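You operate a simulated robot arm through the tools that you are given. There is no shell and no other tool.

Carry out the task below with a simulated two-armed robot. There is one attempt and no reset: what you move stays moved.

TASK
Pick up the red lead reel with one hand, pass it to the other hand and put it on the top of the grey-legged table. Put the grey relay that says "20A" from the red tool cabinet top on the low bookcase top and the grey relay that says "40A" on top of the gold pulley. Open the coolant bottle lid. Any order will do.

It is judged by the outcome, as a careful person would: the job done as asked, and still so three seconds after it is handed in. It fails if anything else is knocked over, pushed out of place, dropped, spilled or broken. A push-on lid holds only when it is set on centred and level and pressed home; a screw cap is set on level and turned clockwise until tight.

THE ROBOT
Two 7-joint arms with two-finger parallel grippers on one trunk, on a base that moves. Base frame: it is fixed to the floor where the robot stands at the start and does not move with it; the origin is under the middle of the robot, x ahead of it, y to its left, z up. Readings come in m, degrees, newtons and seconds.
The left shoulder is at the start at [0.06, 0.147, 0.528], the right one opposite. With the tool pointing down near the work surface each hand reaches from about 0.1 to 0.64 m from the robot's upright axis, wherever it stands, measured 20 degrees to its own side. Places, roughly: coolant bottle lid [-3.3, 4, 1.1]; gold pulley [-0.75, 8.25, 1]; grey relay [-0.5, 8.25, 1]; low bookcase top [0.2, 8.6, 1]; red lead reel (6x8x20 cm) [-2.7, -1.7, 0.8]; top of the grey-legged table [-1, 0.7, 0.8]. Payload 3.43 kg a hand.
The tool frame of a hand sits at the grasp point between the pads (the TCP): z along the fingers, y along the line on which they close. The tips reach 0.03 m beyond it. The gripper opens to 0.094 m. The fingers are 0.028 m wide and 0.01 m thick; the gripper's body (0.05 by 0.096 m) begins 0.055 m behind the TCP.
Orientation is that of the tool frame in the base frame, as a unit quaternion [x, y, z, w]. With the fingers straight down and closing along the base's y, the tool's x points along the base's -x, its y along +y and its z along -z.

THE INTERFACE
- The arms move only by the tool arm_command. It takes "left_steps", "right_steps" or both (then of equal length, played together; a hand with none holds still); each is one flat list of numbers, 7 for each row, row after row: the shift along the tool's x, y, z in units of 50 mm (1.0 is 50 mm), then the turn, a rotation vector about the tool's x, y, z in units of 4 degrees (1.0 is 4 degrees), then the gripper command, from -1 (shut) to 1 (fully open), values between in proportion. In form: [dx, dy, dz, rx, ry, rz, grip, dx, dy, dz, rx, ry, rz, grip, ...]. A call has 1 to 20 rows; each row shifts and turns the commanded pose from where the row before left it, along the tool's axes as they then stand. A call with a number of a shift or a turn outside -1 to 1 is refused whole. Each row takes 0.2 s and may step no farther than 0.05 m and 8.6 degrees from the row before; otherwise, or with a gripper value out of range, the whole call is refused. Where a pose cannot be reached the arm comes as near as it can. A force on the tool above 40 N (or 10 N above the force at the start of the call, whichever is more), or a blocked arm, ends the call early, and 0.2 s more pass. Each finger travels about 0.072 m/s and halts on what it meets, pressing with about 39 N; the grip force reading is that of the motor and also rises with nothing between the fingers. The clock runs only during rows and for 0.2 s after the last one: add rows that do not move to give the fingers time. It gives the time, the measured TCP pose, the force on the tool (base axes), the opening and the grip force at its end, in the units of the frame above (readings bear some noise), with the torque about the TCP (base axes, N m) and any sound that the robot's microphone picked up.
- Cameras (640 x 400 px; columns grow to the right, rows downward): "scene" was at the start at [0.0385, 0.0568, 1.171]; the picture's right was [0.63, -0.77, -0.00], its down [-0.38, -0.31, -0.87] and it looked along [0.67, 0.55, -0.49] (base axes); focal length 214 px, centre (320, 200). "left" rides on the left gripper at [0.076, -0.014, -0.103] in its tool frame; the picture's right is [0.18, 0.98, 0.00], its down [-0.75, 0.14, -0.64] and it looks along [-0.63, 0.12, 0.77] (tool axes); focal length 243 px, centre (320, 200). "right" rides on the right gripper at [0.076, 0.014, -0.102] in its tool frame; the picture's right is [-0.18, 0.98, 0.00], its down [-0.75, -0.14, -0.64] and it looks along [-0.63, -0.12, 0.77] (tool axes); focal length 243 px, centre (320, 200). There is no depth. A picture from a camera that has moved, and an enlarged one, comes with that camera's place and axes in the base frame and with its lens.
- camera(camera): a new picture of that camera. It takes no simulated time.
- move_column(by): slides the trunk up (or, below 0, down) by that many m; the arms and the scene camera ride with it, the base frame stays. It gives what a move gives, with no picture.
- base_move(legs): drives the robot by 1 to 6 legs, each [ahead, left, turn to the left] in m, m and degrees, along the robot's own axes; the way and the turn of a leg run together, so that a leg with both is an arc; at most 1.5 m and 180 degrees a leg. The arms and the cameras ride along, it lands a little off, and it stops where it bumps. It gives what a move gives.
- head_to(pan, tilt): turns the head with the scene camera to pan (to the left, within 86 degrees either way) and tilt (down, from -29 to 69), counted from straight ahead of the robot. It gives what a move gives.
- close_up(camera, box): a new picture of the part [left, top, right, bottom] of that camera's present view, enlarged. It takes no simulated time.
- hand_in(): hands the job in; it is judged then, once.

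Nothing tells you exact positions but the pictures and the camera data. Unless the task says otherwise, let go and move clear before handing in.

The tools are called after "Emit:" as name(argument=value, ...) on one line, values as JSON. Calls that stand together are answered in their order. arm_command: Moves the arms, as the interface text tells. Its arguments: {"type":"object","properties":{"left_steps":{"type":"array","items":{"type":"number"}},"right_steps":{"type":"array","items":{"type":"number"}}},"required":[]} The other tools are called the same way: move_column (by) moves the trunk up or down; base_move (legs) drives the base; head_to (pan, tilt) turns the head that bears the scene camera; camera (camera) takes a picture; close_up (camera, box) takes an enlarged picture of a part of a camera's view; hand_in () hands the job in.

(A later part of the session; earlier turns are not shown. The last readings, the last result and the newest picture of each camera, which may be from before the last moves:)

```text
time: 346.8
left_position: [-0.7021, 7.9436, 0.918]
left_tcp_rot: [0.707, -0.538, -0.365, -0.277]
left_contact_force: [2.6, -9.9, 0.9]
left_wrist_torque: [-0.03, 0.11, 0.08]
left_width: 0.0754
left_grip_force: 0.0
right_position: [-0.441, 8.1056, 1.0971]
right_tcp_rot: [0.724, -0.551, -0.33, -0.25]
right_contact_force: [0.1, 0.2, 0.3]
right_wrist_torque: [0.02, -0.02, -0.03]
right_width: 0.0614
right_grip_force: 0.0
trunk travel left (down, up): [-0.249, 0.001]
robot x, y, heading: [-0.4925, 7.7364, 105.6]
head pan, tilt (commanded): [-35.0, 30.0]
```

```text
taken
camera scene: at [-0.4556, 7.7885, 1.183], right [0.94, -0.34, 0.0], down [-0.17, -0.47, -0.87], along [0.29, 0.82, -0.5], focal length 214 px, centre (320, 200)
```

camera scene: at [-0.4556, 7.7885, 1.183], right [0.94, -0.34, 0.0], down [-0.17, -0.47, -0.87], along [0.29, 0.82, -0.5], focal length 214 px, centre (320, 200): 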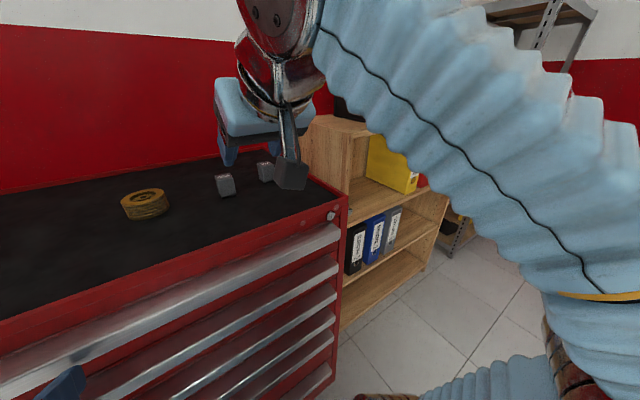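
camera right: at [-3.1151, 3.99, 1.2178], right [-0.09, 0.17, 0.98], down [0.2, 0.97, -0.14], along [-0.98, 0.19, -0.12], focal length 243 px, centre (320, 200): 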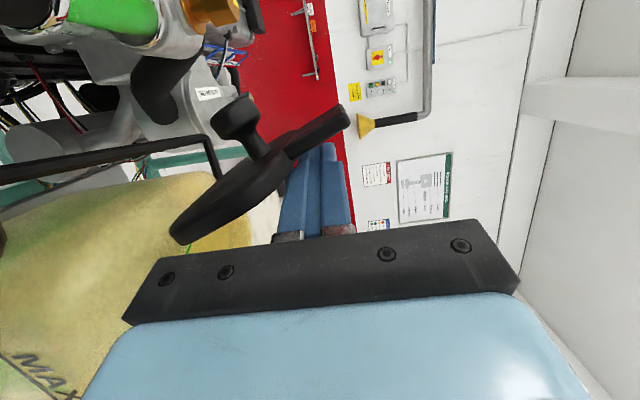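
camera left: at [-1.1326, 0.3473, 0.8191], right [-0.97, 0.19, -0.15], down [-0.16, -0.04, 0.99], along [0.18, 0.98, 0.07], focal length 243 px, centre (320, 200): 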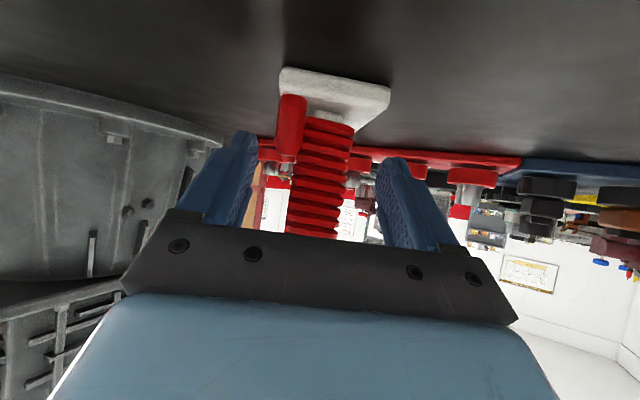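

The left hand touched the cabinet's drawer front (it stopped at once); nothing on top has moved or fallen. I'll pull the left hand back first.

Emit:
arm_command(left_steps=[0.4, 0, -0.6, 0, 0, 0, 0.6, 0.4, 0, -0.6, 0, 0, 0, 0.6, 0.3, 0, -0.45, 0, 0, 0, 0.6])

Emit:
head_to(pan=40, tilt=25)

Emit:
camera(camera="scene")

Emit:
close_up(camera="scene", box=[410, 160, 640, 260])

Emit:
head_to(pan=-40, tilt=25)

Emit:
close_up(camera="scene", box=[60, 130, 300, 230])

```text
time: 347.6
left_position: [-0.6763, 7.8481, 0.9197]
left_tcp_rot: [0.706, -0.54, -0.365, -0.278]
left_contact_force: [-0.4, 0.2, -0.5]
left_wrist_torque: [0.01, 0.01, 0.0]
left_width: 0.0754
left_grip_force: 0.0
right_position: [-0.4408, 8.1072, 1.097]
right_tcp_rot: [0.724, -0.552, -0.33, -0.251]
right_contact_force: [0.2, 0.2, -0.2]
right_wrist_torque: [-0.01, 0.0, -0.02]
right_width: 0.061
right_grip_force: 0.0
trunk travel left (down, up): [-0.249, 0.001]
robot x, y, heading: [-0.491, 7.735, 105.6]
head pan, tilt (commanded): [-35.0, 30.0]
```

```text
time: 349.1
left_position: [-0.6761, 7.8483, 0.9207]
left_tcp_rot: [0.707, -0.538, -0.366, -0.277]
left_contact_force: [0.2, -0.3, -0.1]
left_wrist_torque: [-0.01, 0.0, -0.01]
left_width: 0.0753
left_grip_force: 0.0
right_position: [-0.4413, 8.1069, 1.0983]
right_tcp_rot: [0.724, -0.551, -0.33, -0.251]
right_contact_force: [-0.2, -0.3, 0.0]
right_wrist_torque: [-0.04, -0.02, 0.01]
right_width: 0.0608
right_grip_force: 0.1
trunk travel left (down, up): [-0.249, 0.001]
robot x, y, heading: [-0.4936, 7.7359, 105.5]
head pan, tilt (commanded): [40.0, 25.0]
```

```text
taken
camera scene: at [-0.5619, 7.7566, 1.1909], right [0.57, 0.82, 0.0], down [0.35, -0.24, -0.91], along [-0.75, 0.52, -0.42], focal length 214 px, centre (320, 200)
```

scene: 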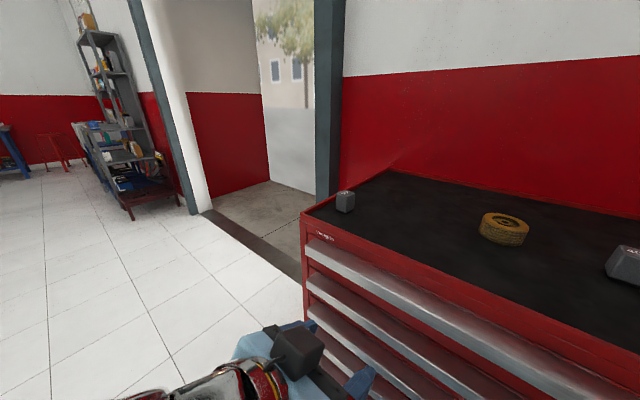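

```text
2.78 times, centred on (525, 210) of scene
camera zoom: at [-0.5619, 7.7566, 1.1909], right [0.57, 0.82, 0.0], down [0.35, -0.24, -0.91], along [-0.75, 0.52, -0.42], focal length 597 px, centre (-250, 172)
```

zoom: 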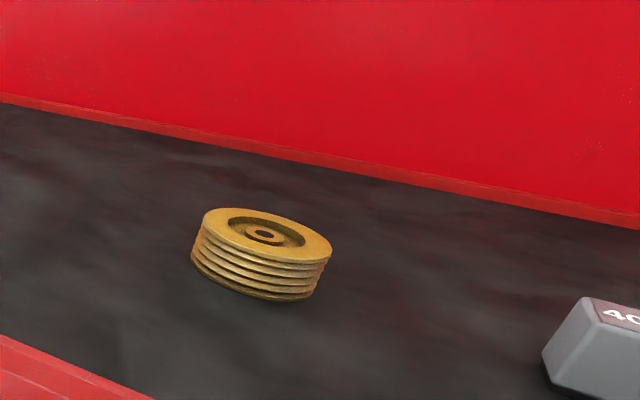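

```text
time: 350.6
left_position: [-0.6764, 7.8492, 0.9204]
left_tcp_rot: [0.706, -0.54, -0.364, -0.278]
left_contact_force: [0.1, 0.8, -0.5]
left_wrist_torque: [-0.02, -0.02, 0.01]
left_width: 0.0754
left_grip_force: 0.0
right_position: [-0.4404, 8.107, 1.0962]
right_tcp_rot: [0.724, -0.551, -0.33, -0.25]
right_contact_force: [-0.3, 0.3, -0.2]
right_wrist_torque: [0.0, 0.0, 0.0]
right_width: 0.0611
right_grip_force: 0.1
trunk travel left (down, up): [-0.249, 0.001]
robot x, y, heading: [-0.4921, 7.7346, 105.5]
head pan, tilt (commanded): [-40.0, 25.0]
```

```text
2.67 times, centred on (180, 180) of scene
camera zoom: at [-0.4478, 7.788, 1.1909], right [0.91, -0.42, 0.0], down [-0.18, -0.38, -0.91], along [0.38, 0.82, -0.42], focal length 572 px, centre (693, 253)
```

zoom: 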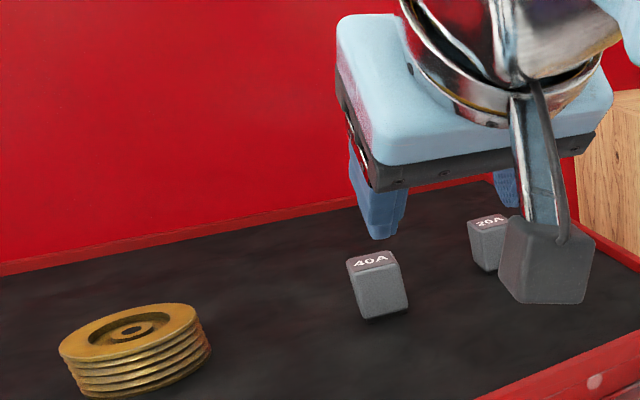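

The pulley's hub is at [-0.648, 8.224, 0.989]. I'll take another pair of close-ups to triangulate the two relays.

Emit:
head_to(pan=20, tilt=25)

Emit:
camera(camera="scene")

Emit:
close_up(camera="scene", box=[400, 160, 560, 260])

Emit:
camera(camera="right")

```text
time: 351.9
left_position: [-0.6765, 7.8479, 0.9204]
left_tcp_rot: [0.707, -0.539, -0.365, -0.278]
left_contact_force: [-0.2, -0.1, 0.0]
left_wrist_torque: [0.0, 0.0, 0.02]
left_width: 0.0751
left_grip_force: 0.0
right_position: [-0.4407, 8.1069, 1.098]
right_tcp_rot: [0.724, -0.552, -0.329, -0.25]
right_contact_force: [-0.1, 0.3, 0.1]
right_wrist_torque: [0.01, 0.0, 0.01]
right_width: 0.0611
right_grip_force: 0.0
trunk travel left (down, up): [-0.249, 0.001]
robot x, y, heading: [-0.4903, 7.7338, 105.7]
head pan, tilt (commanded): [20.0, 25.0]
```

```text
taken
camera scene: at [-0.5394, 7.7794, 1.1909], right [0.82, 0.58, 0.0], down [0.24, -0.34, -0.91], along [-0.52, 0.74, -0.42], focal length 214 px, centre (320, 200)
```

scene: 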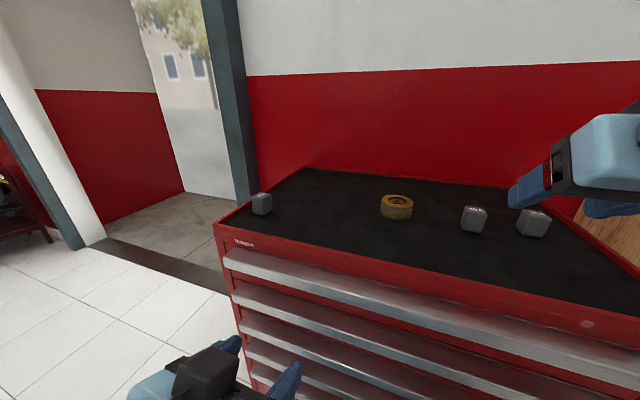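

```text
4.00 times, centred on (480, 210) of scene
camera zoom: at [-0.5394, 7.7794, 1.1909], right [0.82, 0.58, 0.0], down [0.24, -0.34, -0.91], along [-0.52, 0.74, -0.42], focal length 858 px, centre (-320, 160)
```

zoom: 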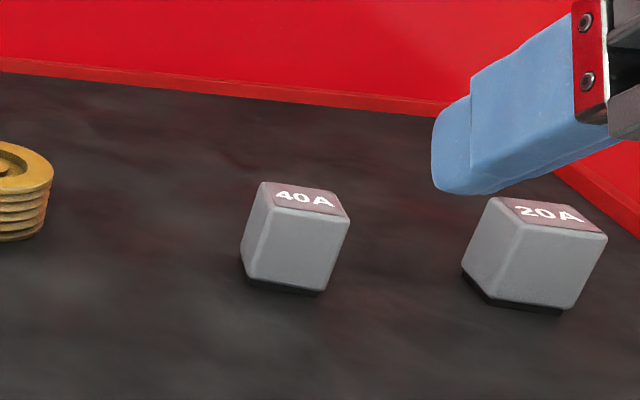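

```text
taken
camera right: at [-0.4198, 7.9798, 1.1073], right [-0.98, -0.15, 0.14], down [0.13, 0.05, 0.99], along [-0.15, 0.99, -0.03], focal length 243 px, centre (320, 200)
```

right: 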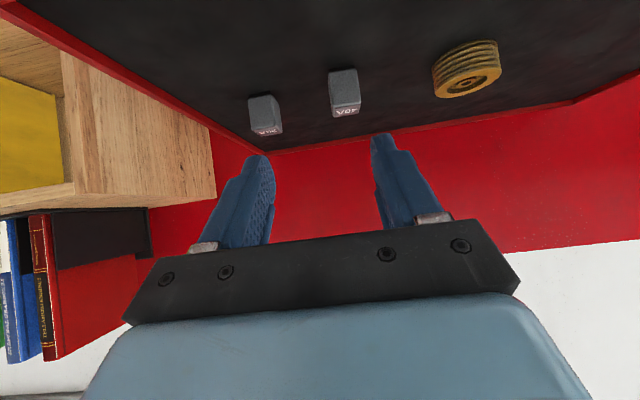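

Triangulated: 40A's top centre is [-0.508, 8.251, 0.999] and 20A's is [-0.419, 8.282, 1.002]; both are turned about 3.5° from my heading. I'll take the 40A first: turn the hand slightly and go to a pre-grasp.

Emit:
arm_command(right_steps=[0, 0, 0, 0.658, 0, 0.576, 0.3, -0.11, 0.245, 0.604, 0, 0, 0, 0.3, -0.11, 0.245, 0.604, 0, 0, 0, 0.3, -0.11, 0.245, 0.604, 0, 0, 0, 0.3])

Emit:
camera(camera="right")

Emit:
camera(camera="scene")

```text
time: 352.9
left_position: [-0.6758, 7.8475, 0.9195]
left_tcp_rot: [0.707, -0.539, -0.365, -0.277]
left_contact_force: [-0.8, -0.5, -0.5]
left_wrist_torque: [0.0, -0.02, -0.02]
left_width: 0.0753
left_grip_force: 0.1
right_position: [-0.4925, 8.1785, 1.0515]
right_tcp_rot: [0.707, -0.573, -0.322, -0.26]
right_contact_force: [0.1, -0.5, 0.6]
right_wrist_torque: [0.01, -0.02, -0.01]
right_width: 0.0611
right_grip_force: 0.2
trunk travel left (down, up): [-0.249, 0.001]
robot x, y, heading: [-0.4931, 7.7341, 105.3]
head pan, tilt (commanded): [20.0, 25.0]
```

```text
taken
camera right: at [-0.4794, 8.0503, 1.061], right [-0.99, -0.09, 0.14], down [0.14, 0.04, 0.99], along [-0.09, 1.0, -0.03], focal length 243 px, centre (320, 200)
```

right: 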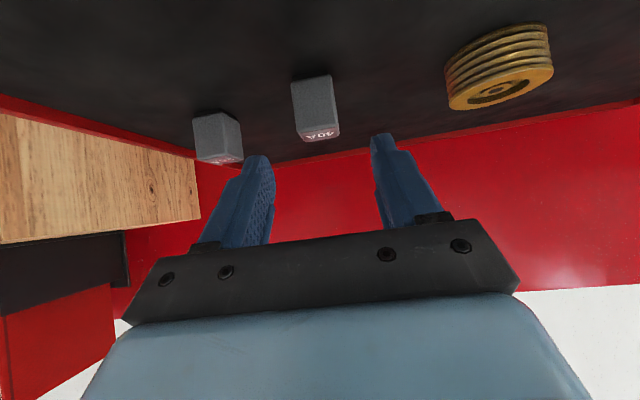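

```text
taken
camera scene: at [-0.5393, 7.7792, 1.191], right [0.82, 0.58, 0.0], down [0.24, -0.34, -0.91], along [-0.52, 0.74, -0.42], focal length 214 px, centre (320, 200)
```

scene: 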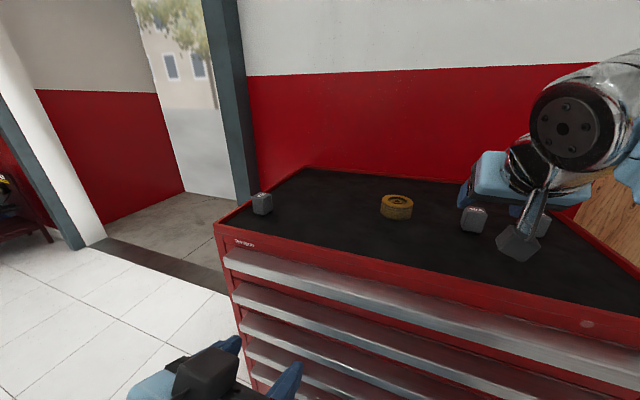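

The 40A relay sits between the fingers, 3 mm off-centre. I'll correct that and move in.

Emit:
arm_command(right_steps=[0, -0.06, 0.5, 0, 0, 0, 0.3, 0, 0, 0.7, 0, 0, 0, 0.3])

Emit:
camera(camera="right")

Emit:
close_up(camera="scene", box=[420, 170, 560, 270])

```text
time: 353.5
left_position: [-0.6767, 7.8477, 0.92]
left_tcp_rot: [0.707, -0.538, -0.365, -0.277]
left_contact_force: [-0.4, 0.1, 0.8]
left_wrist_torque: [0.02, -0.03, 0.01]
left_width: 0.0754
left_grip_force: 0.0
right_position: [-0.4986, 8.2233, 1.0113]
right_tcp_rot: [0.707, -0.573, -0.322, -0.26]
right_contact_force: [-0.3, -0.2, -0.2]
right_wrist_torque: [0.0, 0.02, 0.01]
right_width: 0.061
right_grip_force: 0.1
trunk travel left (down, up): [-0.249, 0.001]
robot x, y, heading: [-0.4887, 7.7347, 105.6]
head pan, tilt (commanded): [20.0, 25.0]
```

```text
taken
camera right: at [-0.4854, 8.095, 1.0213], right [-0.99, -0.09, 0.14], down [0.14, 0.04, 0.99], along [-0.09, 1.0, -0.03], focal length 243 px, centre (320, 200)
```

right: 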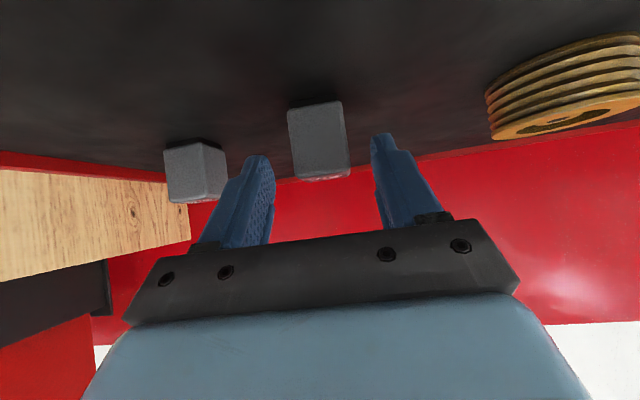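

```text
4.00 times, centred on (490, 220) of scene
camera zoom: at [-0.5394, 7.7791, 1.191], right [0.82, 0.58, 0.0], down [0.24, -0.34, -0.91], along [-0.52, 0.74, -0.42], focal length 858 px, centre (-360, 120)
```

zoom: 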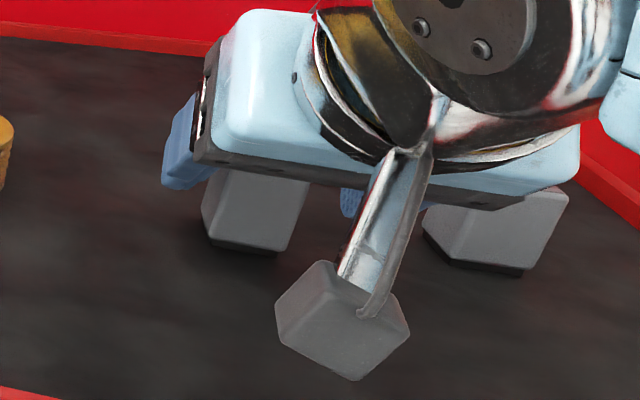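

The relay is centred. I'll go the last 4 cm and close.

Emit:
arm_command(right_steps=[0, 0, 0.4, 0, 0, 0, 0.3, 0, 0, 0.36, 0, 0, 0, 0.3, 0, 0, 0, 0, 0, 0, -1, 0, 0, 0, 0, 0, 0, -1, 0, 0, 0, 0, 0, 0, -1, 0, 0, 0, 0, 0, 0, -1])

Emit:
camera(camera="right")

```text
time: 354.9
left_position: [-0.6769, 7.8468, 0.9199]
left_tcp_rot: [0.707, -0.539, -0.364, -0.278]
left_contact_force: [0.4, 0.4, -0.1]
left_wrist_torque: [-0.03, 0.03, 0.02]
left_width: 0.0751
left_grip_force: 0.1
right_position: [-0.5053, 8.2507, 0.9898]
right_tcp_rot: [0.705, -0.571, -0.326, -0.264]
right_contact_force: [-0.6, 2.4, 12.6]
right_wrist_torque: [0.17, -0.15, -0.11]
right_width: 0.0353
right_grip_force: 38.7
trunk travel left (down, up): [-0.249, 0.001]
robot x, y, heading: [-0.4943, 7.7351, 105.5]
head pan, tilt (commanded): [20.0, 25.0]
stopped in row 6 (right hand): the force on the tool passed its limit at 40 N (the readings are from after the stop); the commanded pose is now the measured one
```

```text
taken
camera right: at [-0.4915, 8.1232, 0.9985], right [-0.99, -0.09, 0.14], down [0.14, 0.03, 0.99], along [-0.09, 1.0, -0.02], focal length 243 px, centre (320, 200)
```

right: 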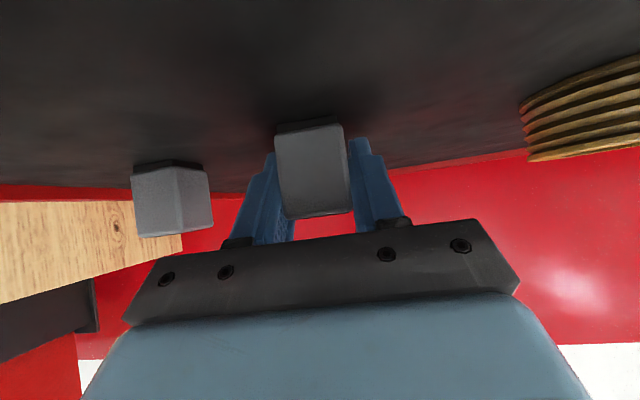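

The relay is gripped (3.5 cm wide); the fingertips had just touched the mat. I'll lift it clear.

Emit:
arm_command(right_steps=[-0.2, 0, -0.175, 0, 0, 0, -1, -0.6, 0, -0.53, 0, 0, 0, -1, -0.6, 0, -0.53, 0, 0, 0, -1])

Emit:
camera(camera="right")

Emit:
close_up(camera="scene", box=[370, 140, 560, 270])

```text
time: 355.7
left_position: [-0.6759, 7.8482, 0.9193]
left_tcp_rot: [0.706, -0.539, -0.365, -0.278]
left_contact_force: [-0.1, 1.2, 0.2]
left_wrist_torque: [0.02, -0.05, 0.0]
left_width: 0.0753
left_grip_force: 0.0
right_position: [-0.5031, 8.2507, 1.0817]
right_tcp_rot: [0.706, -0.572, -0.324, -0.263]
right_contact_force: [0.0, 0.5, -0.8]
right_wrist_torque: [-0.03, 0.01, 0.02]
right_width: 0.0356
right_grip_force: 38.7
trunk travel left (down, up): [-0.249, 0.001]
robot x, y, heading: [-0.4926, 7.7318, 105.5]
head pan, tilt (commanded): [20.0, 25.0]
```

```text
taken
camera right: at [-0.4889, 8.1218, 1.0908], right [-0.99, -0.09, 0.14], down [0.14, 0.03, 0.99], along [-0.09, 1.0, -0.02], focal length 243 px, centre (320, 200)
```

right: 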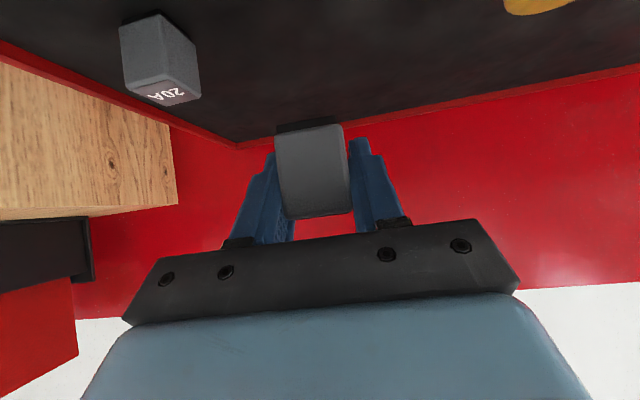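

```text
3.08 times, centred on (465, 205) of scene
camera zoom: at [-0.5393, 7.7795, 1.1909], right [0.82, 0.58, 0.0], down [0.24, -0.34, -0.91], along [-0.52, 0.74, -0.42], focal length 660 px, centre (-126, 185)
```

zoom: 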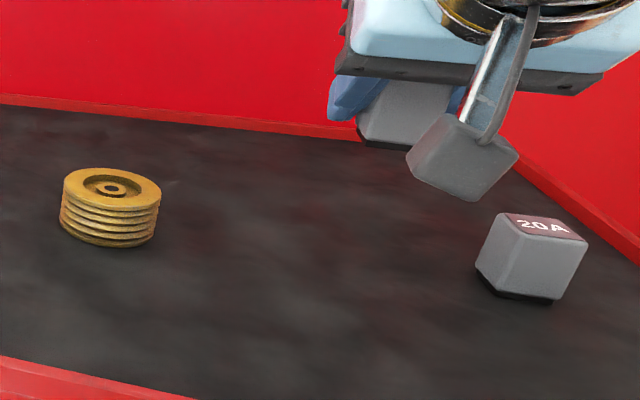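

The 40A relay is held level. I'll carry it 15 cm to the left, above the pulley, and check alignment.

Emit:
arm_command(right_steps=[-0.02, 0.98, 0.02, 0, 0, 0, -1, -0.02, 0.98, 0.02, 0, 0, 0, -1, -0.02, 0.98, 0.02, 0, 0, 0, -1])

Emit:
head_to(pan=35, tilt=25)

Emit:
close_up(camera="scene", box=[400, 140, 560, 250])

Emit:
camera(camera="right")

```text
time: 356.5
left_position: [-0.6762, 7.848, 0.9208]
left_tcp_rot: [0.706, -0.539, -0.365, -0.278]
left_contact_force: [0.8, 0.0, 0.3]
left_wrist_torque: [0.01, 0.02, 0.01]
left_width: 0.075
left_grip_force: 0.1
right_position: [-0.6479, 8.2245, 1.0813]
right_tcp_rot: [0.706, -0.573, -0.323, -0.262]
right_contact_force: [0.3, 0.3, -0.1]
right_wrist_torque: [-0.04, 0.01, 0.02]
right_width: 0.0353
right_grip_force: 38.7
trunk travel left (down, up): [-0.249, 0.001]
robot x, y, heading: [-0.4926, 7.7323, 105.5]
head pan, tilt (commanded): [20.0, 25.0]
```

```text
time: 357.2
left_position: [-0.677, 7.8482, 0.9202]
left_tcp_rot: [0.706, -0.539, -0.365, -0.278]
left_contact_force: [-0.4, -0.1, -0.5]
left_wrist_torque: [0.0, 0.02, -0.01]
left_width: 0.0752
left_grip_force: 0.0
right_position: [-0.6471, 8.2242, 1.0816]
right_tcp_rot: [0.706, -0.572, -0.325, -0.263]
right_contact_force: [0.2, -0.7, -0.6]
right_wrist_torque: [0.01, 0.01, -0.01]
right_width: 0.0354
right_grip_force: 39.6
trunk travel left (down, up): [-0.249, 0.001]
robot x, y, heading: [-0.4923, 7.7328, 105.5]
head pan, tilt (commanded): [35.0, 25.0]
```

```text
3.64 times, centred on (480, 195) of scene
camera zoom: at [-0.557, 7.7632, 1.1909], right [0.64, 0.77, 0.0], down [0.33, -0.27, -0.91], along [-0.7, 0.58, -0.42], focal length 780 px, centre (-262, 218)
```

zoom: 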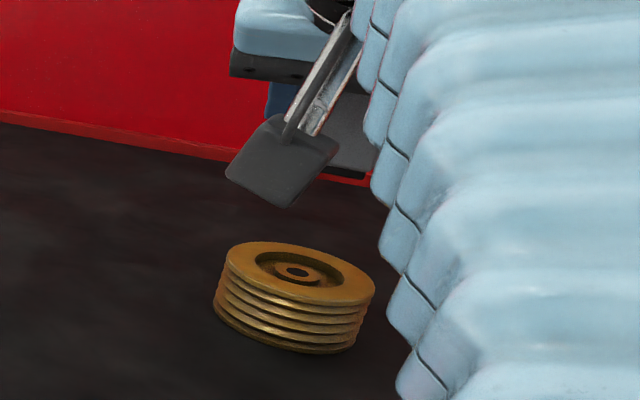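

```text
taken
camera right: at [-0.6337, 8.0964, 1.0906], right [-0.99, -0.09, 0.14], down [0.14, 0.03, 0.99], along [-0.09, 1.0, -0.02], focal length 243 px, centre (320, 200)
```

right: 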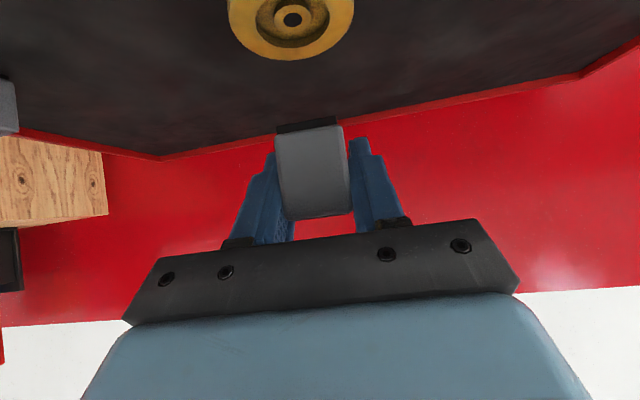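

The wrist view confirms I'm within 2–4 mm of the pulley's centre. I'll lower the relay 4.5 cm, then creep down to contact.

Emit:
arm_command(right_steps=[0.342, 0, 0.293, 0, 0, 0, -1, 0.342, 0, 0.293, 0, 0, 0, -1])

Emit:
camera(camera="right")

Emit:
close_up(camera="scene", box=[400, 140, 560, 250])

```text
time: 357.9
left_position: [-0.6766, 7.8486, 0.9193]
left_tcp_rot: [0.707, -0.539, -0.365, -0.278]
left_contact_force: [-0.2, -0.3, -0.3]
left_wrist_torque: [0.02, -0.01, 0.0]
left_width: 0.0753
left_grip_force: 0.0
right_position: [-0.6474, 8.2229, 1.0361]
right_tcp_rot: [0.707, -0.572, -0.324, -0.261]
right_contact_force: [0.5, -0.5, -0.1]
right_wrist_torque: [0.03, -0.01, 0.02]
right_width: 0.0354
right_grip_force: 39.2
trunk travel left (down, up): [-0.249, 0.001]
robot x, y, heading: [-0.4929, 7.7353, 105.5]
head pan, tilt (commanded): [35.0, 25.0]
```

```text
taken
camera right: at [-0.6351, 8.0948, 1.045], right [-0.99, -0.09, 0.14], down [0.14, 0.03, 0.99], along [-0.09, 1.0, -0.02], focal length 243 px, centre (320, 200)
```

right: 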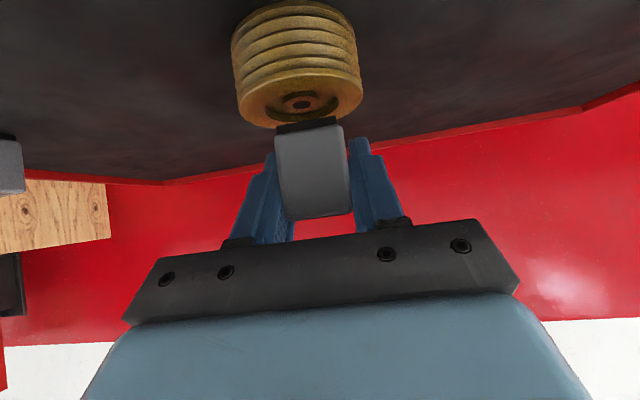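

```text
3.64 times, centred on (480, 195) of scene
camera zoom: at [-0.5571, 7.7631, 1.191], right [0.64, 0.77, 0.0], down [0.33, -0.27, -0.91], along [-0.7, 0.58, -0.42], focal length 780 px, centre (-262, 218)
```

zoom: 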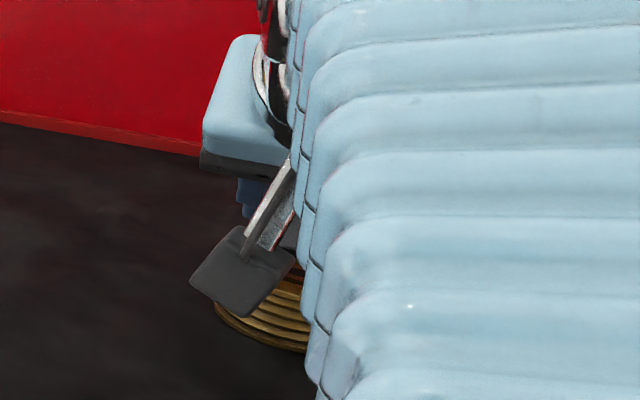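

The relay is just above the pulley, about 3.5 mm too far west. I'll correct that and creep down until it touches.

Emit:
arm_command(right_steps=[0.05, -0.07, 0.045, 0, 0, 0, -1, 0.09, 0, 0.078, 0, 0, 0, -1, 0, 0, 0, 0, 0, 0, -1])

Emit:
arm_command(right_steps=[0.045, 0, 0.039, 0, 0, 0, -1, 0, 0, 0, 0, 0, 0, -1])

Emit:
camera(camera="right")

```text
time: 358.6
left_position: [-0.6755, 7.8481, 0.9202]
left_tcp_rot: [0.707, -0.538, -0.366, -0.277]
left_contact_force: [-0.2, 0.1, -0.1]
left_wrist_torque: [-0.01, 0.02, 0.02]
left_width: 0.0748
left_grip_force: 0.1
right_position: [-0.6448, 8.2255, 1.027]
right_tcp_rot: [0.705, -0.573, -0.325, -0.263]
right_contact_force: [-0.3, 0.3, -0.1]
right_wrist_torque: [0.0, 0.03, -0.01]
right_width: 0.0355
right_grip_force: 38.9
trunk travel left (down, up): [-0.249, 0.001]
robot x, y, heading: [-0.4924, 7.7307, 105.7]
head pan, tilt (commanded): [35.0, 25.0]
```

```text
time: 359.2
left_position: [-0.6753, 7.8467, 0.9209]
left_tcp_rot: [0.707, -0.538, -0.365, -0.277]
left_contact_force: [-0.4, 0.6, -0.3]
left_wrist_torque: [-0.06, 0.01, -0.01]
left_width: 0.0752
left_grip_force: 0.0
right_position: [-0.6439, 8.225, 1.0249]
right_tcp_rot: [0.706, -0.572, -0.325, -0.262]
right_contact_force: [-0.3, 0.8, -0.3]
right_wrist_torque: [0.0, 0.01, 0.01]
right_width: 0.0353
right_grip_force: 39.3
trunk travel left (down, up): [-0.249, 0.001]
robot x, y, heading: [-0.494, 7.731, 105.6]
head pan, tilt (commanded): [35.0, 25.0]
```

```text
taken
camera right: at [-0.6316, 8.0968, 1.0339], right [-0.99, -0.09, 0.14], down [0.14, 0.03, 0.99], along [-0.09, 1.0, -0.02], focal length 243 px, centre (320, 200)
```

right: 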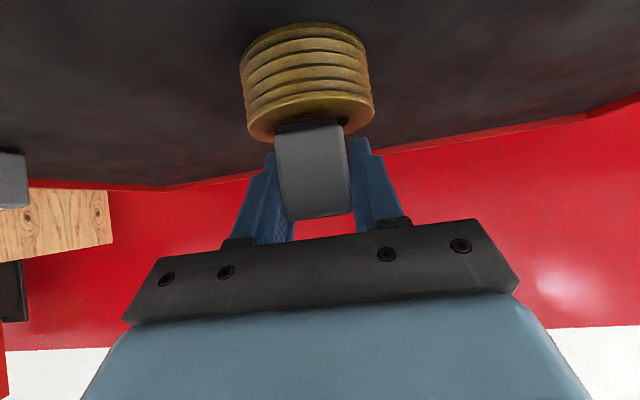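

No contact yet; I'll continue in 2.5 mm steps.

Emit:
arm_command(right_steps=[0.038, 0, 0.033, 0, 0, 0, -1, 0, 0, 0, 0, 0, 0, -1])

Emit:
arm_command(right_steps=[0.038, 0, 0.033, 0, 0, 0, -1, 0, 0, 0, 0, 0, 0, -1])

Emit:
arm_command(right_steps=[0.03, 0, 0.026, 0, 0, 0, -1, 0, 0, 0, 0, 0, 0, -1])

Emit:
camera(camera="right")

```text
time: 359.9
left_position: [-0.6767, 7.8474, 0.9192]
left_tcp_rot: [0.706, -0.539, -0.365, -0.278]
left_contact_force: [-0.1, -0.2, -0.3]
left_wrist_torque: [0.03, -0.01, 0.01]
left_width: 0.0753
left_grip_force: 0.1
right_position: [-0.6449, 8.2257, 1.0218]
right_tcp_rot: [0.706, -0.573, -0.325, -0.262]
right_contact_force: [-1.0, 0.2, -0.4]
right_wrist_torque: [0.02, -0.03, 0.0]
right_width: 0.0355
right_grip_force: 39.1
trunk travel left (down, up): [-0.249, 0.001]
robot x, y, heading: [-0.4927, 7.7337, 105.3]
head pan, tilt (commanded): [35.0, 25.0]
```

```text
time: 360.4
left_position: [-0.6768, 7.8474, 0.9194]
left_tcp_rot: [0.707, -0.539, -0.365, -0.277]
left_contact_force: [0.3, -0.1, 0.0]
left_wrist_torque: [0.0, 0.0, 0.01]
left_width: 0.0753
left_grip_force: 0.0
right_position: [-0.6451, 8.224, 1.0227]
right_tcp_rot: [0.706, -0.572, -0.326, -0.263]
right_contact_force: [-1.9, 5.2, 18.7]
right_wrist_torque: [0.41, 0.06, 0.03]
right_width: 0.0354
right_grip_force: 38.6
trunk travel left (down, up): [-0.249, 0.001]
robot x, y, heading: [-0.4913, 7.7357, 105.3]
head pan, tilt (commanded): [35.0, 25.0]
```

```text
time: 361.2
left_position: [-0.6753, 7.8468, 0.9189]
left_tcp_rot: [0.707, -0.538, -0.365, -0.277]
left_contact_force: [0.3, -0.3, 0.3]
left_wrist_torque: [-0.01, -0.01, -0.02]
left_width: 0.0752
left_grip_force: 0.1
right_position: [-0.6455, 8.2254, 1.0224]
right_tcp_rot: [0.704, -0.571, -0.329, -0.265]
right_contact_force: [-0.4, -0.9, 11.1]
right_wrist_torque: [0.15, -0.11, 0.03]
right_width: 0.0353
right_grip_force: 38.8
trunk travel left (down, up): [-0.249, 0.001]
robot x, y, heading: [-0.4937, 7.7332, 105.4]
head pan, tilt (commanded): [35.0, 25.0]
stopped in row 2 (right hand): the force on the tool passed its limit at 40 N (the readings are from after the stop); the commanded pose is now the measured one
```

```text
taken
camera right: at [-0.6312, 8.0967, 1.0295], right [-0.99, -0.09, 0.14], down [0.14, 0.02, 0.99], along [-0.09, 1.0, -0.01], focal length 243 px, centre (320, 200)
```

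right: 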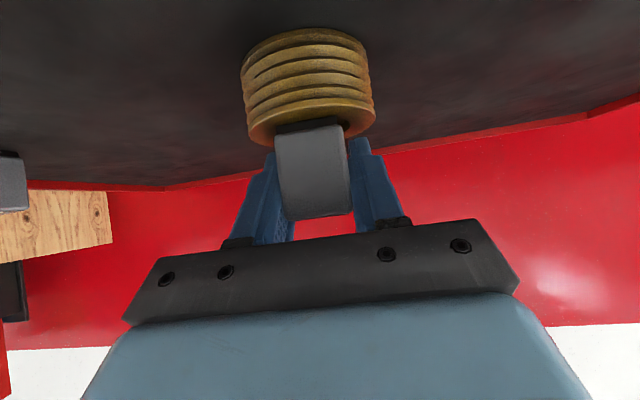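

The relay stands on the pulley. I'll ease the pressure by 2 mm and open the fingers gently.

Emit:
arm_command(right_steps=[-0.03, 0, -0.026, 0, 0, 0, -1, 0, 0, 0, 0, 0, 0, -1])

Emit:
arm_command(right_steps=[0, 0, 0, 0, 0, 0, -0.15, 0, 0, 0, 0, 0, 0, -0.05, 0, 0, 0, 0, 0, 0, 0.1, 0, 0, 0, 0, 0, 0, 0.1])

Emit:
camera(camera="right")

```text
time: 361.8
left_position: [-0.6762, 7.8477, 0.9193]
left_tcp_rot: [0.707, -0.539, -0.365, -0.277]
left_contact_force: [-0.4, 1.2, -0.5]
left_wrist_torque: [-0.01, -0.01, 0.01]
left_width: 0.0754
left_grip_force: 0.0
right_position: [-0.6443, 8.2246, 1.0219]
right_tcp_rot: [0.705, -0.571, -0.328, -0.264]
right_contact_force: [1.2, 0.1, 2.3]
right_wrist_torque: [0.05, -0.05, -0.05]
right_width: 0.0355
right_grip_force: 38.6
trunk travel left (down, up): [-0.249, 0.001]
robot x, y, heading: [-0.4902, 7.7354, 105.6]
head pan, tilt (commanded): [35.0, 25.0]
```

```text
time: 362.8
left_position: [-0.676, 7.8485, 0.9202]
left_tcp_rot: [0.706, -0.539, -0.365, -0.278]
left_contact_force: [0.1, -0.7, -0.6]
left_wrist_torque: [-0.01, -0.01, -0.02]
left_width: 0.0753
left_grip_force: 0.1
right_position: [-0.646, 8.2253, 1.0216]
right_tcp_rot: [0.705, -0.571, -0.328, -0.264]
right_contact_force: [0.5, -0.4, -0.6]
right_wrist_torque: [0.01, -0.02, -0.01]
right_width: 0.0519
right_grip_force: 0.0
trunk travel left (down, up): [-0.249, 0.001]
robot x, y, heading: [-0.4929, 7.7321, 105.3]
head pan, tilt (commanded): [35.0, 25.0]
```

```text
taken
camera right: at [-0.6319, 8.0972, 1.0305], right [-0.99, -0.09, 0.14], down [0.14, 0.03, 0.99], along [-0.09, 1.0, -0.01], focal length 243 px, centre (320, 200)
```

right: 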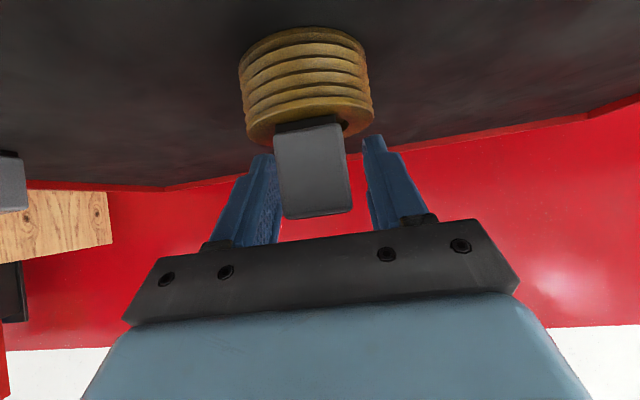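

The relay stands freely on the pulley. I'll back the hand out along its fingers.

Emit:
arm_command(right_steps=[0, 0, -0.3, 0, 0, 0, 0.1, 0, 0, -0.6, 0, 0, 0, 0.1, 0, 0, -0.8, 0, 0, 0, 0.1, 0, 0, -0.6, 0, 0, 0, 0.3])

Emit:
camera(camera="right")

Emit:
head_to(pan=25, tilt=25)

Emit:
camera(camera="scene")

```text
time: 363.8
left_position: [-0.6753, 7.8492, 0.9206]
left_tcp_rot: [0.707, -0.539, -0.365, -0.278]
left_contact_force: [-0.3, -0.1, -0.1]
left_wrist_torque: [-0.02, -0.01, 0.05]
left_width: 0.0752
left_grip_force: 0.1
right_position: [-0.6296, 8.1386, 1.0964]
right_tcp_rot: [0.705, -0.572, -0.328, -0.263]
right_contact_force: [-0.5, -0.2, -1.4]
right_wrist_torque: [0.02, 0.03, -0.03]
right_width: 0.0612
right_grip_force: 0.0
trunk travel left (down, up): [-0.249, 0.001]
robot x, y, heading: [-0.4921, 7.7321, 105.1]
head pan, tilt (commanded): [35.0, 25.0]
```

```text
taken
camera right: at [-0.6147, 8.0113, 1.1046], right [-0.99, -0.09, 0.14], down [0.14, 0.03, 0.99], along [-0.09, 1.0, -0.01], focal length 243 px, centre (320, 200)
```

right: 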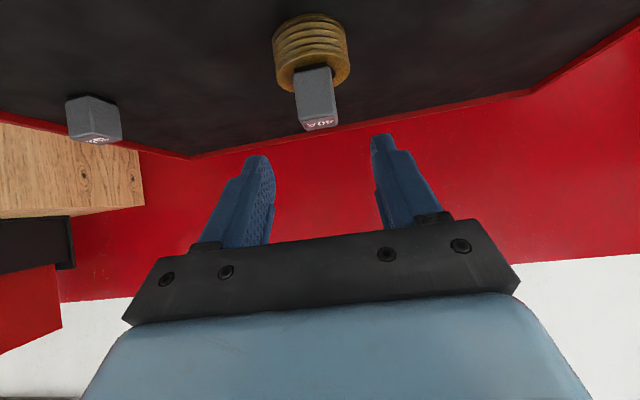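

```text
time: 364.5
left_position: [-0.6757, 7.849, 0.92]
left_tcp_rot: [0.707, -0.538, -0.366, -0.277]
left_contact_force: [0.6, -0.4, 0.1]
left_wrist_torque: [0.0, 0.03, 0.01]
left_width: 0.0753
left_grip_force: 0.0
right_position: [-0.6275, 8.1399, 1.0964]
right_tcp_rot: [0.705, -0.571, -0.327, -0.263]
right_contact_force: [0.3, 0.0, 0.4]
right_wrist_torque: [-0.03, 0.0, -0.04]
right_width: 0.0611
right_grip_force: 0.0
trunk travel left (down, up): [-0.249, 0.001]
robot x, y, heading: [-0.4911, 7.7339, 105.4]
head pan, tilt (commanded): [25.0, 25.0]
```

```text
taken
camera scene: at [-0.5458, 7.7746, 1.1909], right [0.76, 0.65, 0.0], down [0.27, -0.32, -0.91], along [-0.59, 0.69, -0.42], focal length 214 px, centre (320, 200)
```

scene: 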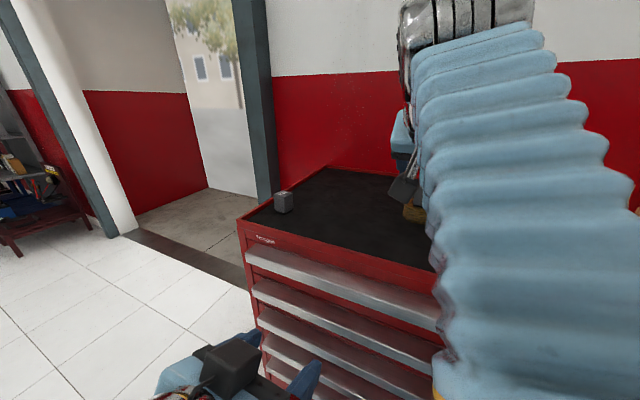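

The 40A relay stays on the pulley. Next the 20A: I'll move the hand right to its pre-grasp.

Emit:
arm_command(right_steps=[0.0675, -0.937, 0.163, 0, 0, 0, 0.3, 0.0675, -0.937, 0.163, 0, 0, 0, 0.3, 0.0675, -0.937, 0.163, 0, 0, 0, 0.3, 0.0675, -0.937, 0.163, 0, 0, 0, 0.3, 0.0675, -0.937, 0.163, 0, 0, 0, 0.3])

Emit:
camera(camera="right")

Emit:
camera(camera="scene")

```text
time: 365.7
left_position: [-0.6769, 7.8489, 0.9195]
left_tcp_rot: [0.707, -0.538, -0.365, -0.277]
left_contact_force: [-0.9, 0.7, -1.1]
left_wrist_torque: [0.02, -0.02, -0.02]
left_width: 0.0752
left_grip_force: 0.0
right_position: [-0.4023, 8.2086, 1.0535]
right_tcp_rot: [0.705, -0.57, -0.328, -0.264]
right_contact_force: [-0.6, 0.3, -0.2]
right_wrist_torque: [0.01, -0.01, 0.02]
right_width: 0.0612
right_grip_force: 0.1
trunk travel left (down, up): [-0.249, 0.001]
robot x, y, heading: [-0.4913, 7.7325, 105.4]
head pan, tilt (commanded): [25.0, 25.0]
```

```text
taken
camera right: at [-0.39, 8.0807, 1.0626], right [-0.99, -0.09, 0.14], down [0.14, 0.03, 0.99], along [-0.09, 1.0, -0.01], focal length 243 px, centre (320, 200)
```

right: 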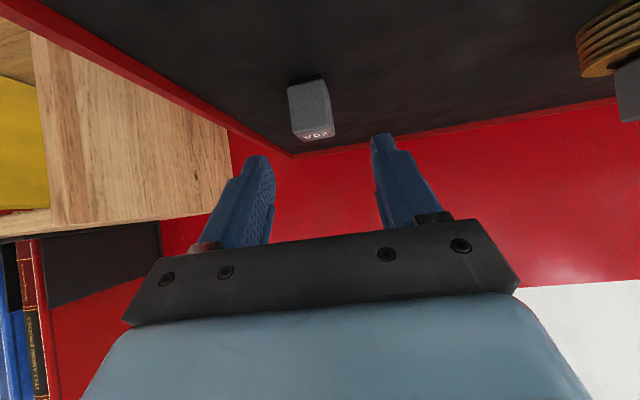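

```text
taken
camera scene: at [-0.5461, 7.7746, 1.1909], right [0.76, 0.65, 0.0], down [0.27, -0.32, -0.91], along [-0.59, 0.69, -0.42], focal length 214 px, centre (320, 200)
```

scene: 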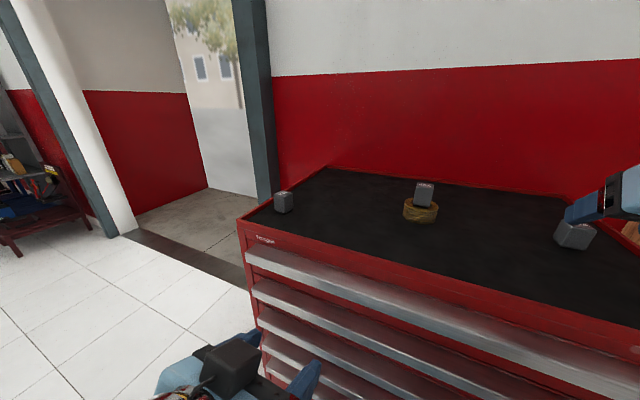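

Emit:
close_up(camera="right", box=[260, 60, 380, 160])

```text
4.00 times, centred on (320, 110) of right
camera zoom: at [-0.39, 8.0807, 1.0626], right [-0.99, -0.09, 0.14], down [0.14, 0.03, 0.99], along [-0.09, 1.0, -0.01], focal length 970 px, centre (320, 560)
```

zoom: 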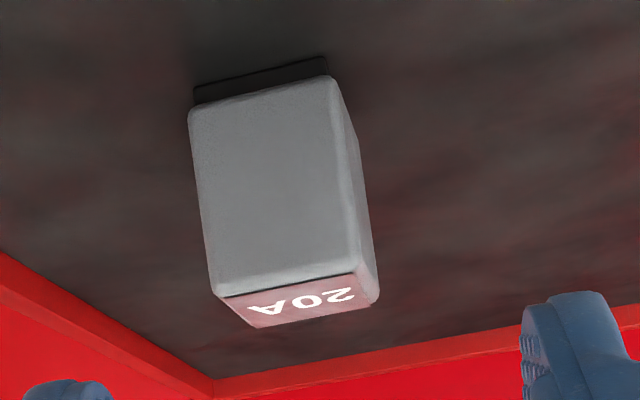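

The 20A label is clear; it's about 5 mm right of my axis and I'm 4 mm low. I'll correct both while advancing 5 cm.

Emit:
arm_command(right_steps=[-0.06, -0.1, 0.45, 0, 0, 0, 0.3, 0, 0, 0.55, 0, 0, 0, 0.3])

Emit:
camera(camera="right")

```text
time: 366.3
left_position: [-0.6781, 7.8479, 0.9211]
left_tcp_rot: [0.707, -0.539, -0.365, -0.277]
left_contact_force: [-0.3, -0.4, 0.4]
left_wrist_torque: [0.02, 0.02, 0.01]
left_width: 0.0754
left_grip_force: 0.1
right_position: [-0.4058, 8.2494, 1.0249]
right_tcp_rot: [0.705, -0.571, -0.327, -0.264]
right_contact_force: [-0.3, -0.2, 0.3]
right_wrist_torque: [0.04, 0.0, -0.02]
right_width: 0.061
right_grip_force: 0.1
trunk travel left (down, up): [-0.249, 0.001]
robot x, y, heading: [-0.4922, 7.7339, 105.6]
head pan, tilt (commanded): [25.0, 25.0]
```

```text
taken
camera right: at [-0.3923, 8.1205, 1.0338], right [-0.99, -0.09, 0.14], down [0.14, 0.03, 0.99], along [-0.09, 1.0, -0.01], focal length 243 px, centre (320, 200)
```

right: 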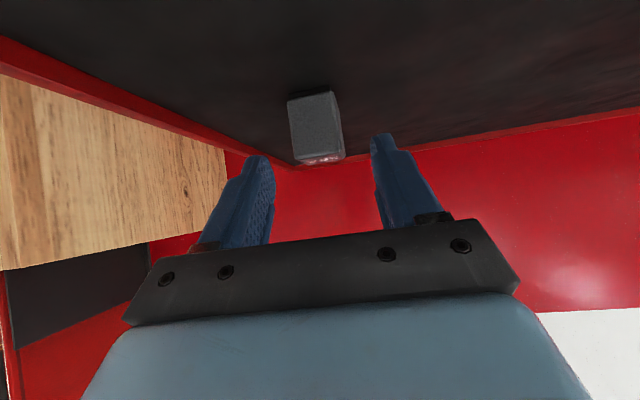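

Well centred now. I'll advance 4.6 cm and close on it.

Emit:
arm_command(right_steps=[0, 0, 0.46, 0, 0, 0, 0.3, 0, 0, 0.46, 0, 0, 0, 0.3, 0, 0, 0, 0, 0, 0, -1, 0, 0, 0, 0, 0, 0, -1, 0, 0, 0, 0, 0, 0, -1, 0, 0, 0, 0, 0, 0, -1])

Emit:
camera(camera="right")

```text
time: 367.7
left_position: [-0.677, 7.8477, 0.9202]
left_tcp_rot: [0.707, -0.538, -0.366, -0.278]
left_contact_force: [0.4, 0.4, -0.5]
left_wrist_torque: [0.02, 0.02, -0.01]
left_width: 0.075
left_grip_force: 0.1
right_position: [-0.4142, 8.2846, 0.9958]
right_tcp_rot: [0.705, -0.571, -0.328, -0.263]
right_contact_force: [-0.3, 0.9, 1.2]
right_wrist_torque: [0.04, 0.0, 0.02]
right_width: 0.0352
right_grip_force: 38.8
trunk travel left (down, up): [-0.249, 0.001]
robot x, y, heading: [-0.494, 7.7347, 105.6]
head pan, tilt (commanded): [25.0, 25.0]
```

```text
taken
camera right: at [-0.4005, 8.1555, 1.0045], right [-0.99, -0.09, 0.14], down [0.14, 0.03, 0.99], along [-0.09, 1.0, -0.01], focal length 243 px, centre (320, 200)
```

right: 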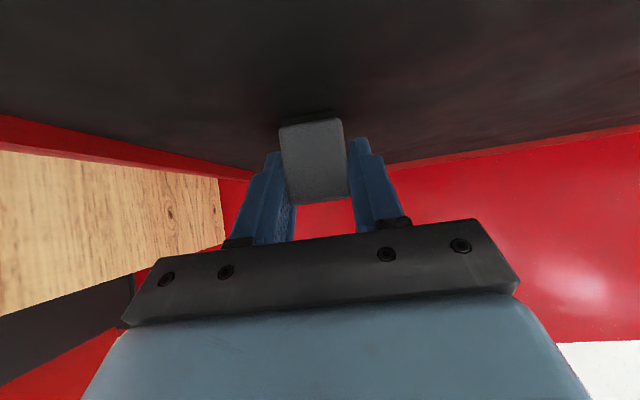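

The 20A relay is gripped. I'll lift it and draw it back towards me.

Emit:
arm_command(right_steps=[-0.2, 0, -0.17, 0, 0, 0, -1, -0.7, 0, -0.6, 0, 0, 0, -1, -0.7, 0, -0.6, 0, 0, 0, -1, 0.3, 0, -0.8, 0, 0, 0, -1, 0.3, 0, -0.8, 0, 0, 0, -1])

Emit:
camera(camera="right")

Emit:
head_to(pan=-30, tilt=20)

Emit:
camera(camera="scene")

```text
time: 368.9
left_position: [-0.6766, 7.8478, 0.9197]
left_tcp_rot: [0.706, -0.539, -0.365, -0.278]
left_contact_force: [0.2, -1.1, 0.2]
left_wrist_torque: [0.0, -0.03, 0.0]
left_width: 0.0753
left_grip_force: 0.3
right_position: [-0.3934, 8.2024, 1.1294]
right_tcp_rot: [0.705, -0.572, -0.327, -0.264]
right_contact_force: [0.7, 0.9, -0.2]
right_wrist_torque: [-0.05, -0.01, 0.01]
right_width: 0.0354
right_grip_force: 39.2
trunk travel left (down, up): [-0.249, 0.001]
robot x, y, heading: [-0.4905, 7.7311, 105.4]
head pan, tilt (commanded): [25.0, 25.0]
```

```text
taken
camera right: at [-0.3804, 8.0749, 1.1378], right [-0.99, -0.09, 0.14], down [0.14, 0.03, 0.99], along [-0.09, 1.0, -0.02], focal length 243 px, centre (320, 200)
```

right: 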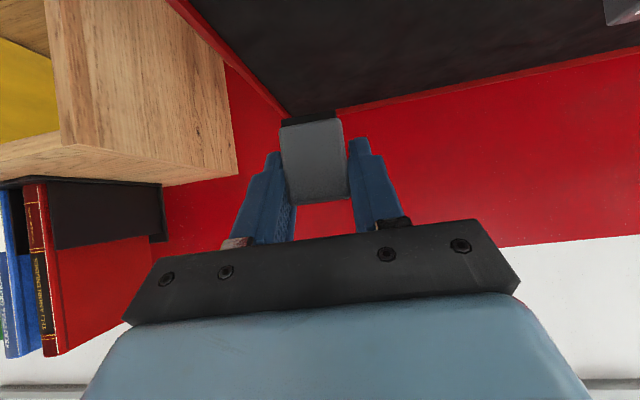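

```text
time: 370.2
left_position: [-0.6757, 7.8488, 0.9203]
left_tcp_rot: [0.707, -0.539, -0.365, -0.277]
left_contact_force: [0.5, 0.3, 0.8]
left_wrist_torque: [-0.02, 0.0, 0.04]
left_width: 0.0753
left_grip_force: 0.0
right_position: [-0.3934, 8.2028, 1.1303]
right_tcp_rot: [0.705, -0.571, -0.328, -0.264]
right_contact_force: [0.3, 0.9, -0.9]
right_wrist_torque: [0.0, -0.01, 0.0]
right_width: 0.0353
right_grip_force: 38.7
trunk travel left (down, up): [-0.249, 0.001]
robot x, y, heading: [-0.4962, 7.7353, 105.6]
head pan, tilt (commanded): [-30.0, 20.0]
```

```text
taken
camera scene: at [-0.4626, 7.7945, 1.199], right [0.97, -0.25, 0.0], down [-0.09, -0.33, -0.94], along [0.24, 0.91, -0.34], focal length 214 px, centre (320, 200)
```

scene: 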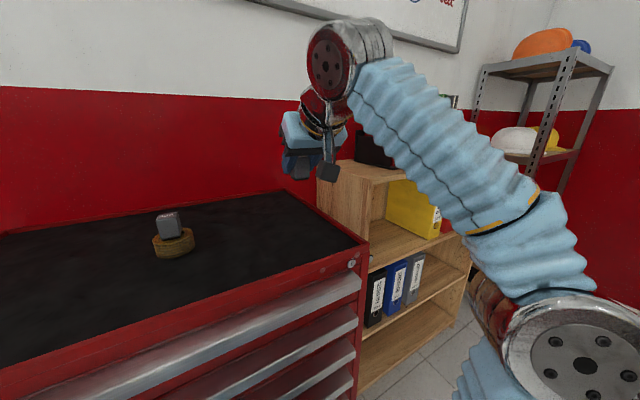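

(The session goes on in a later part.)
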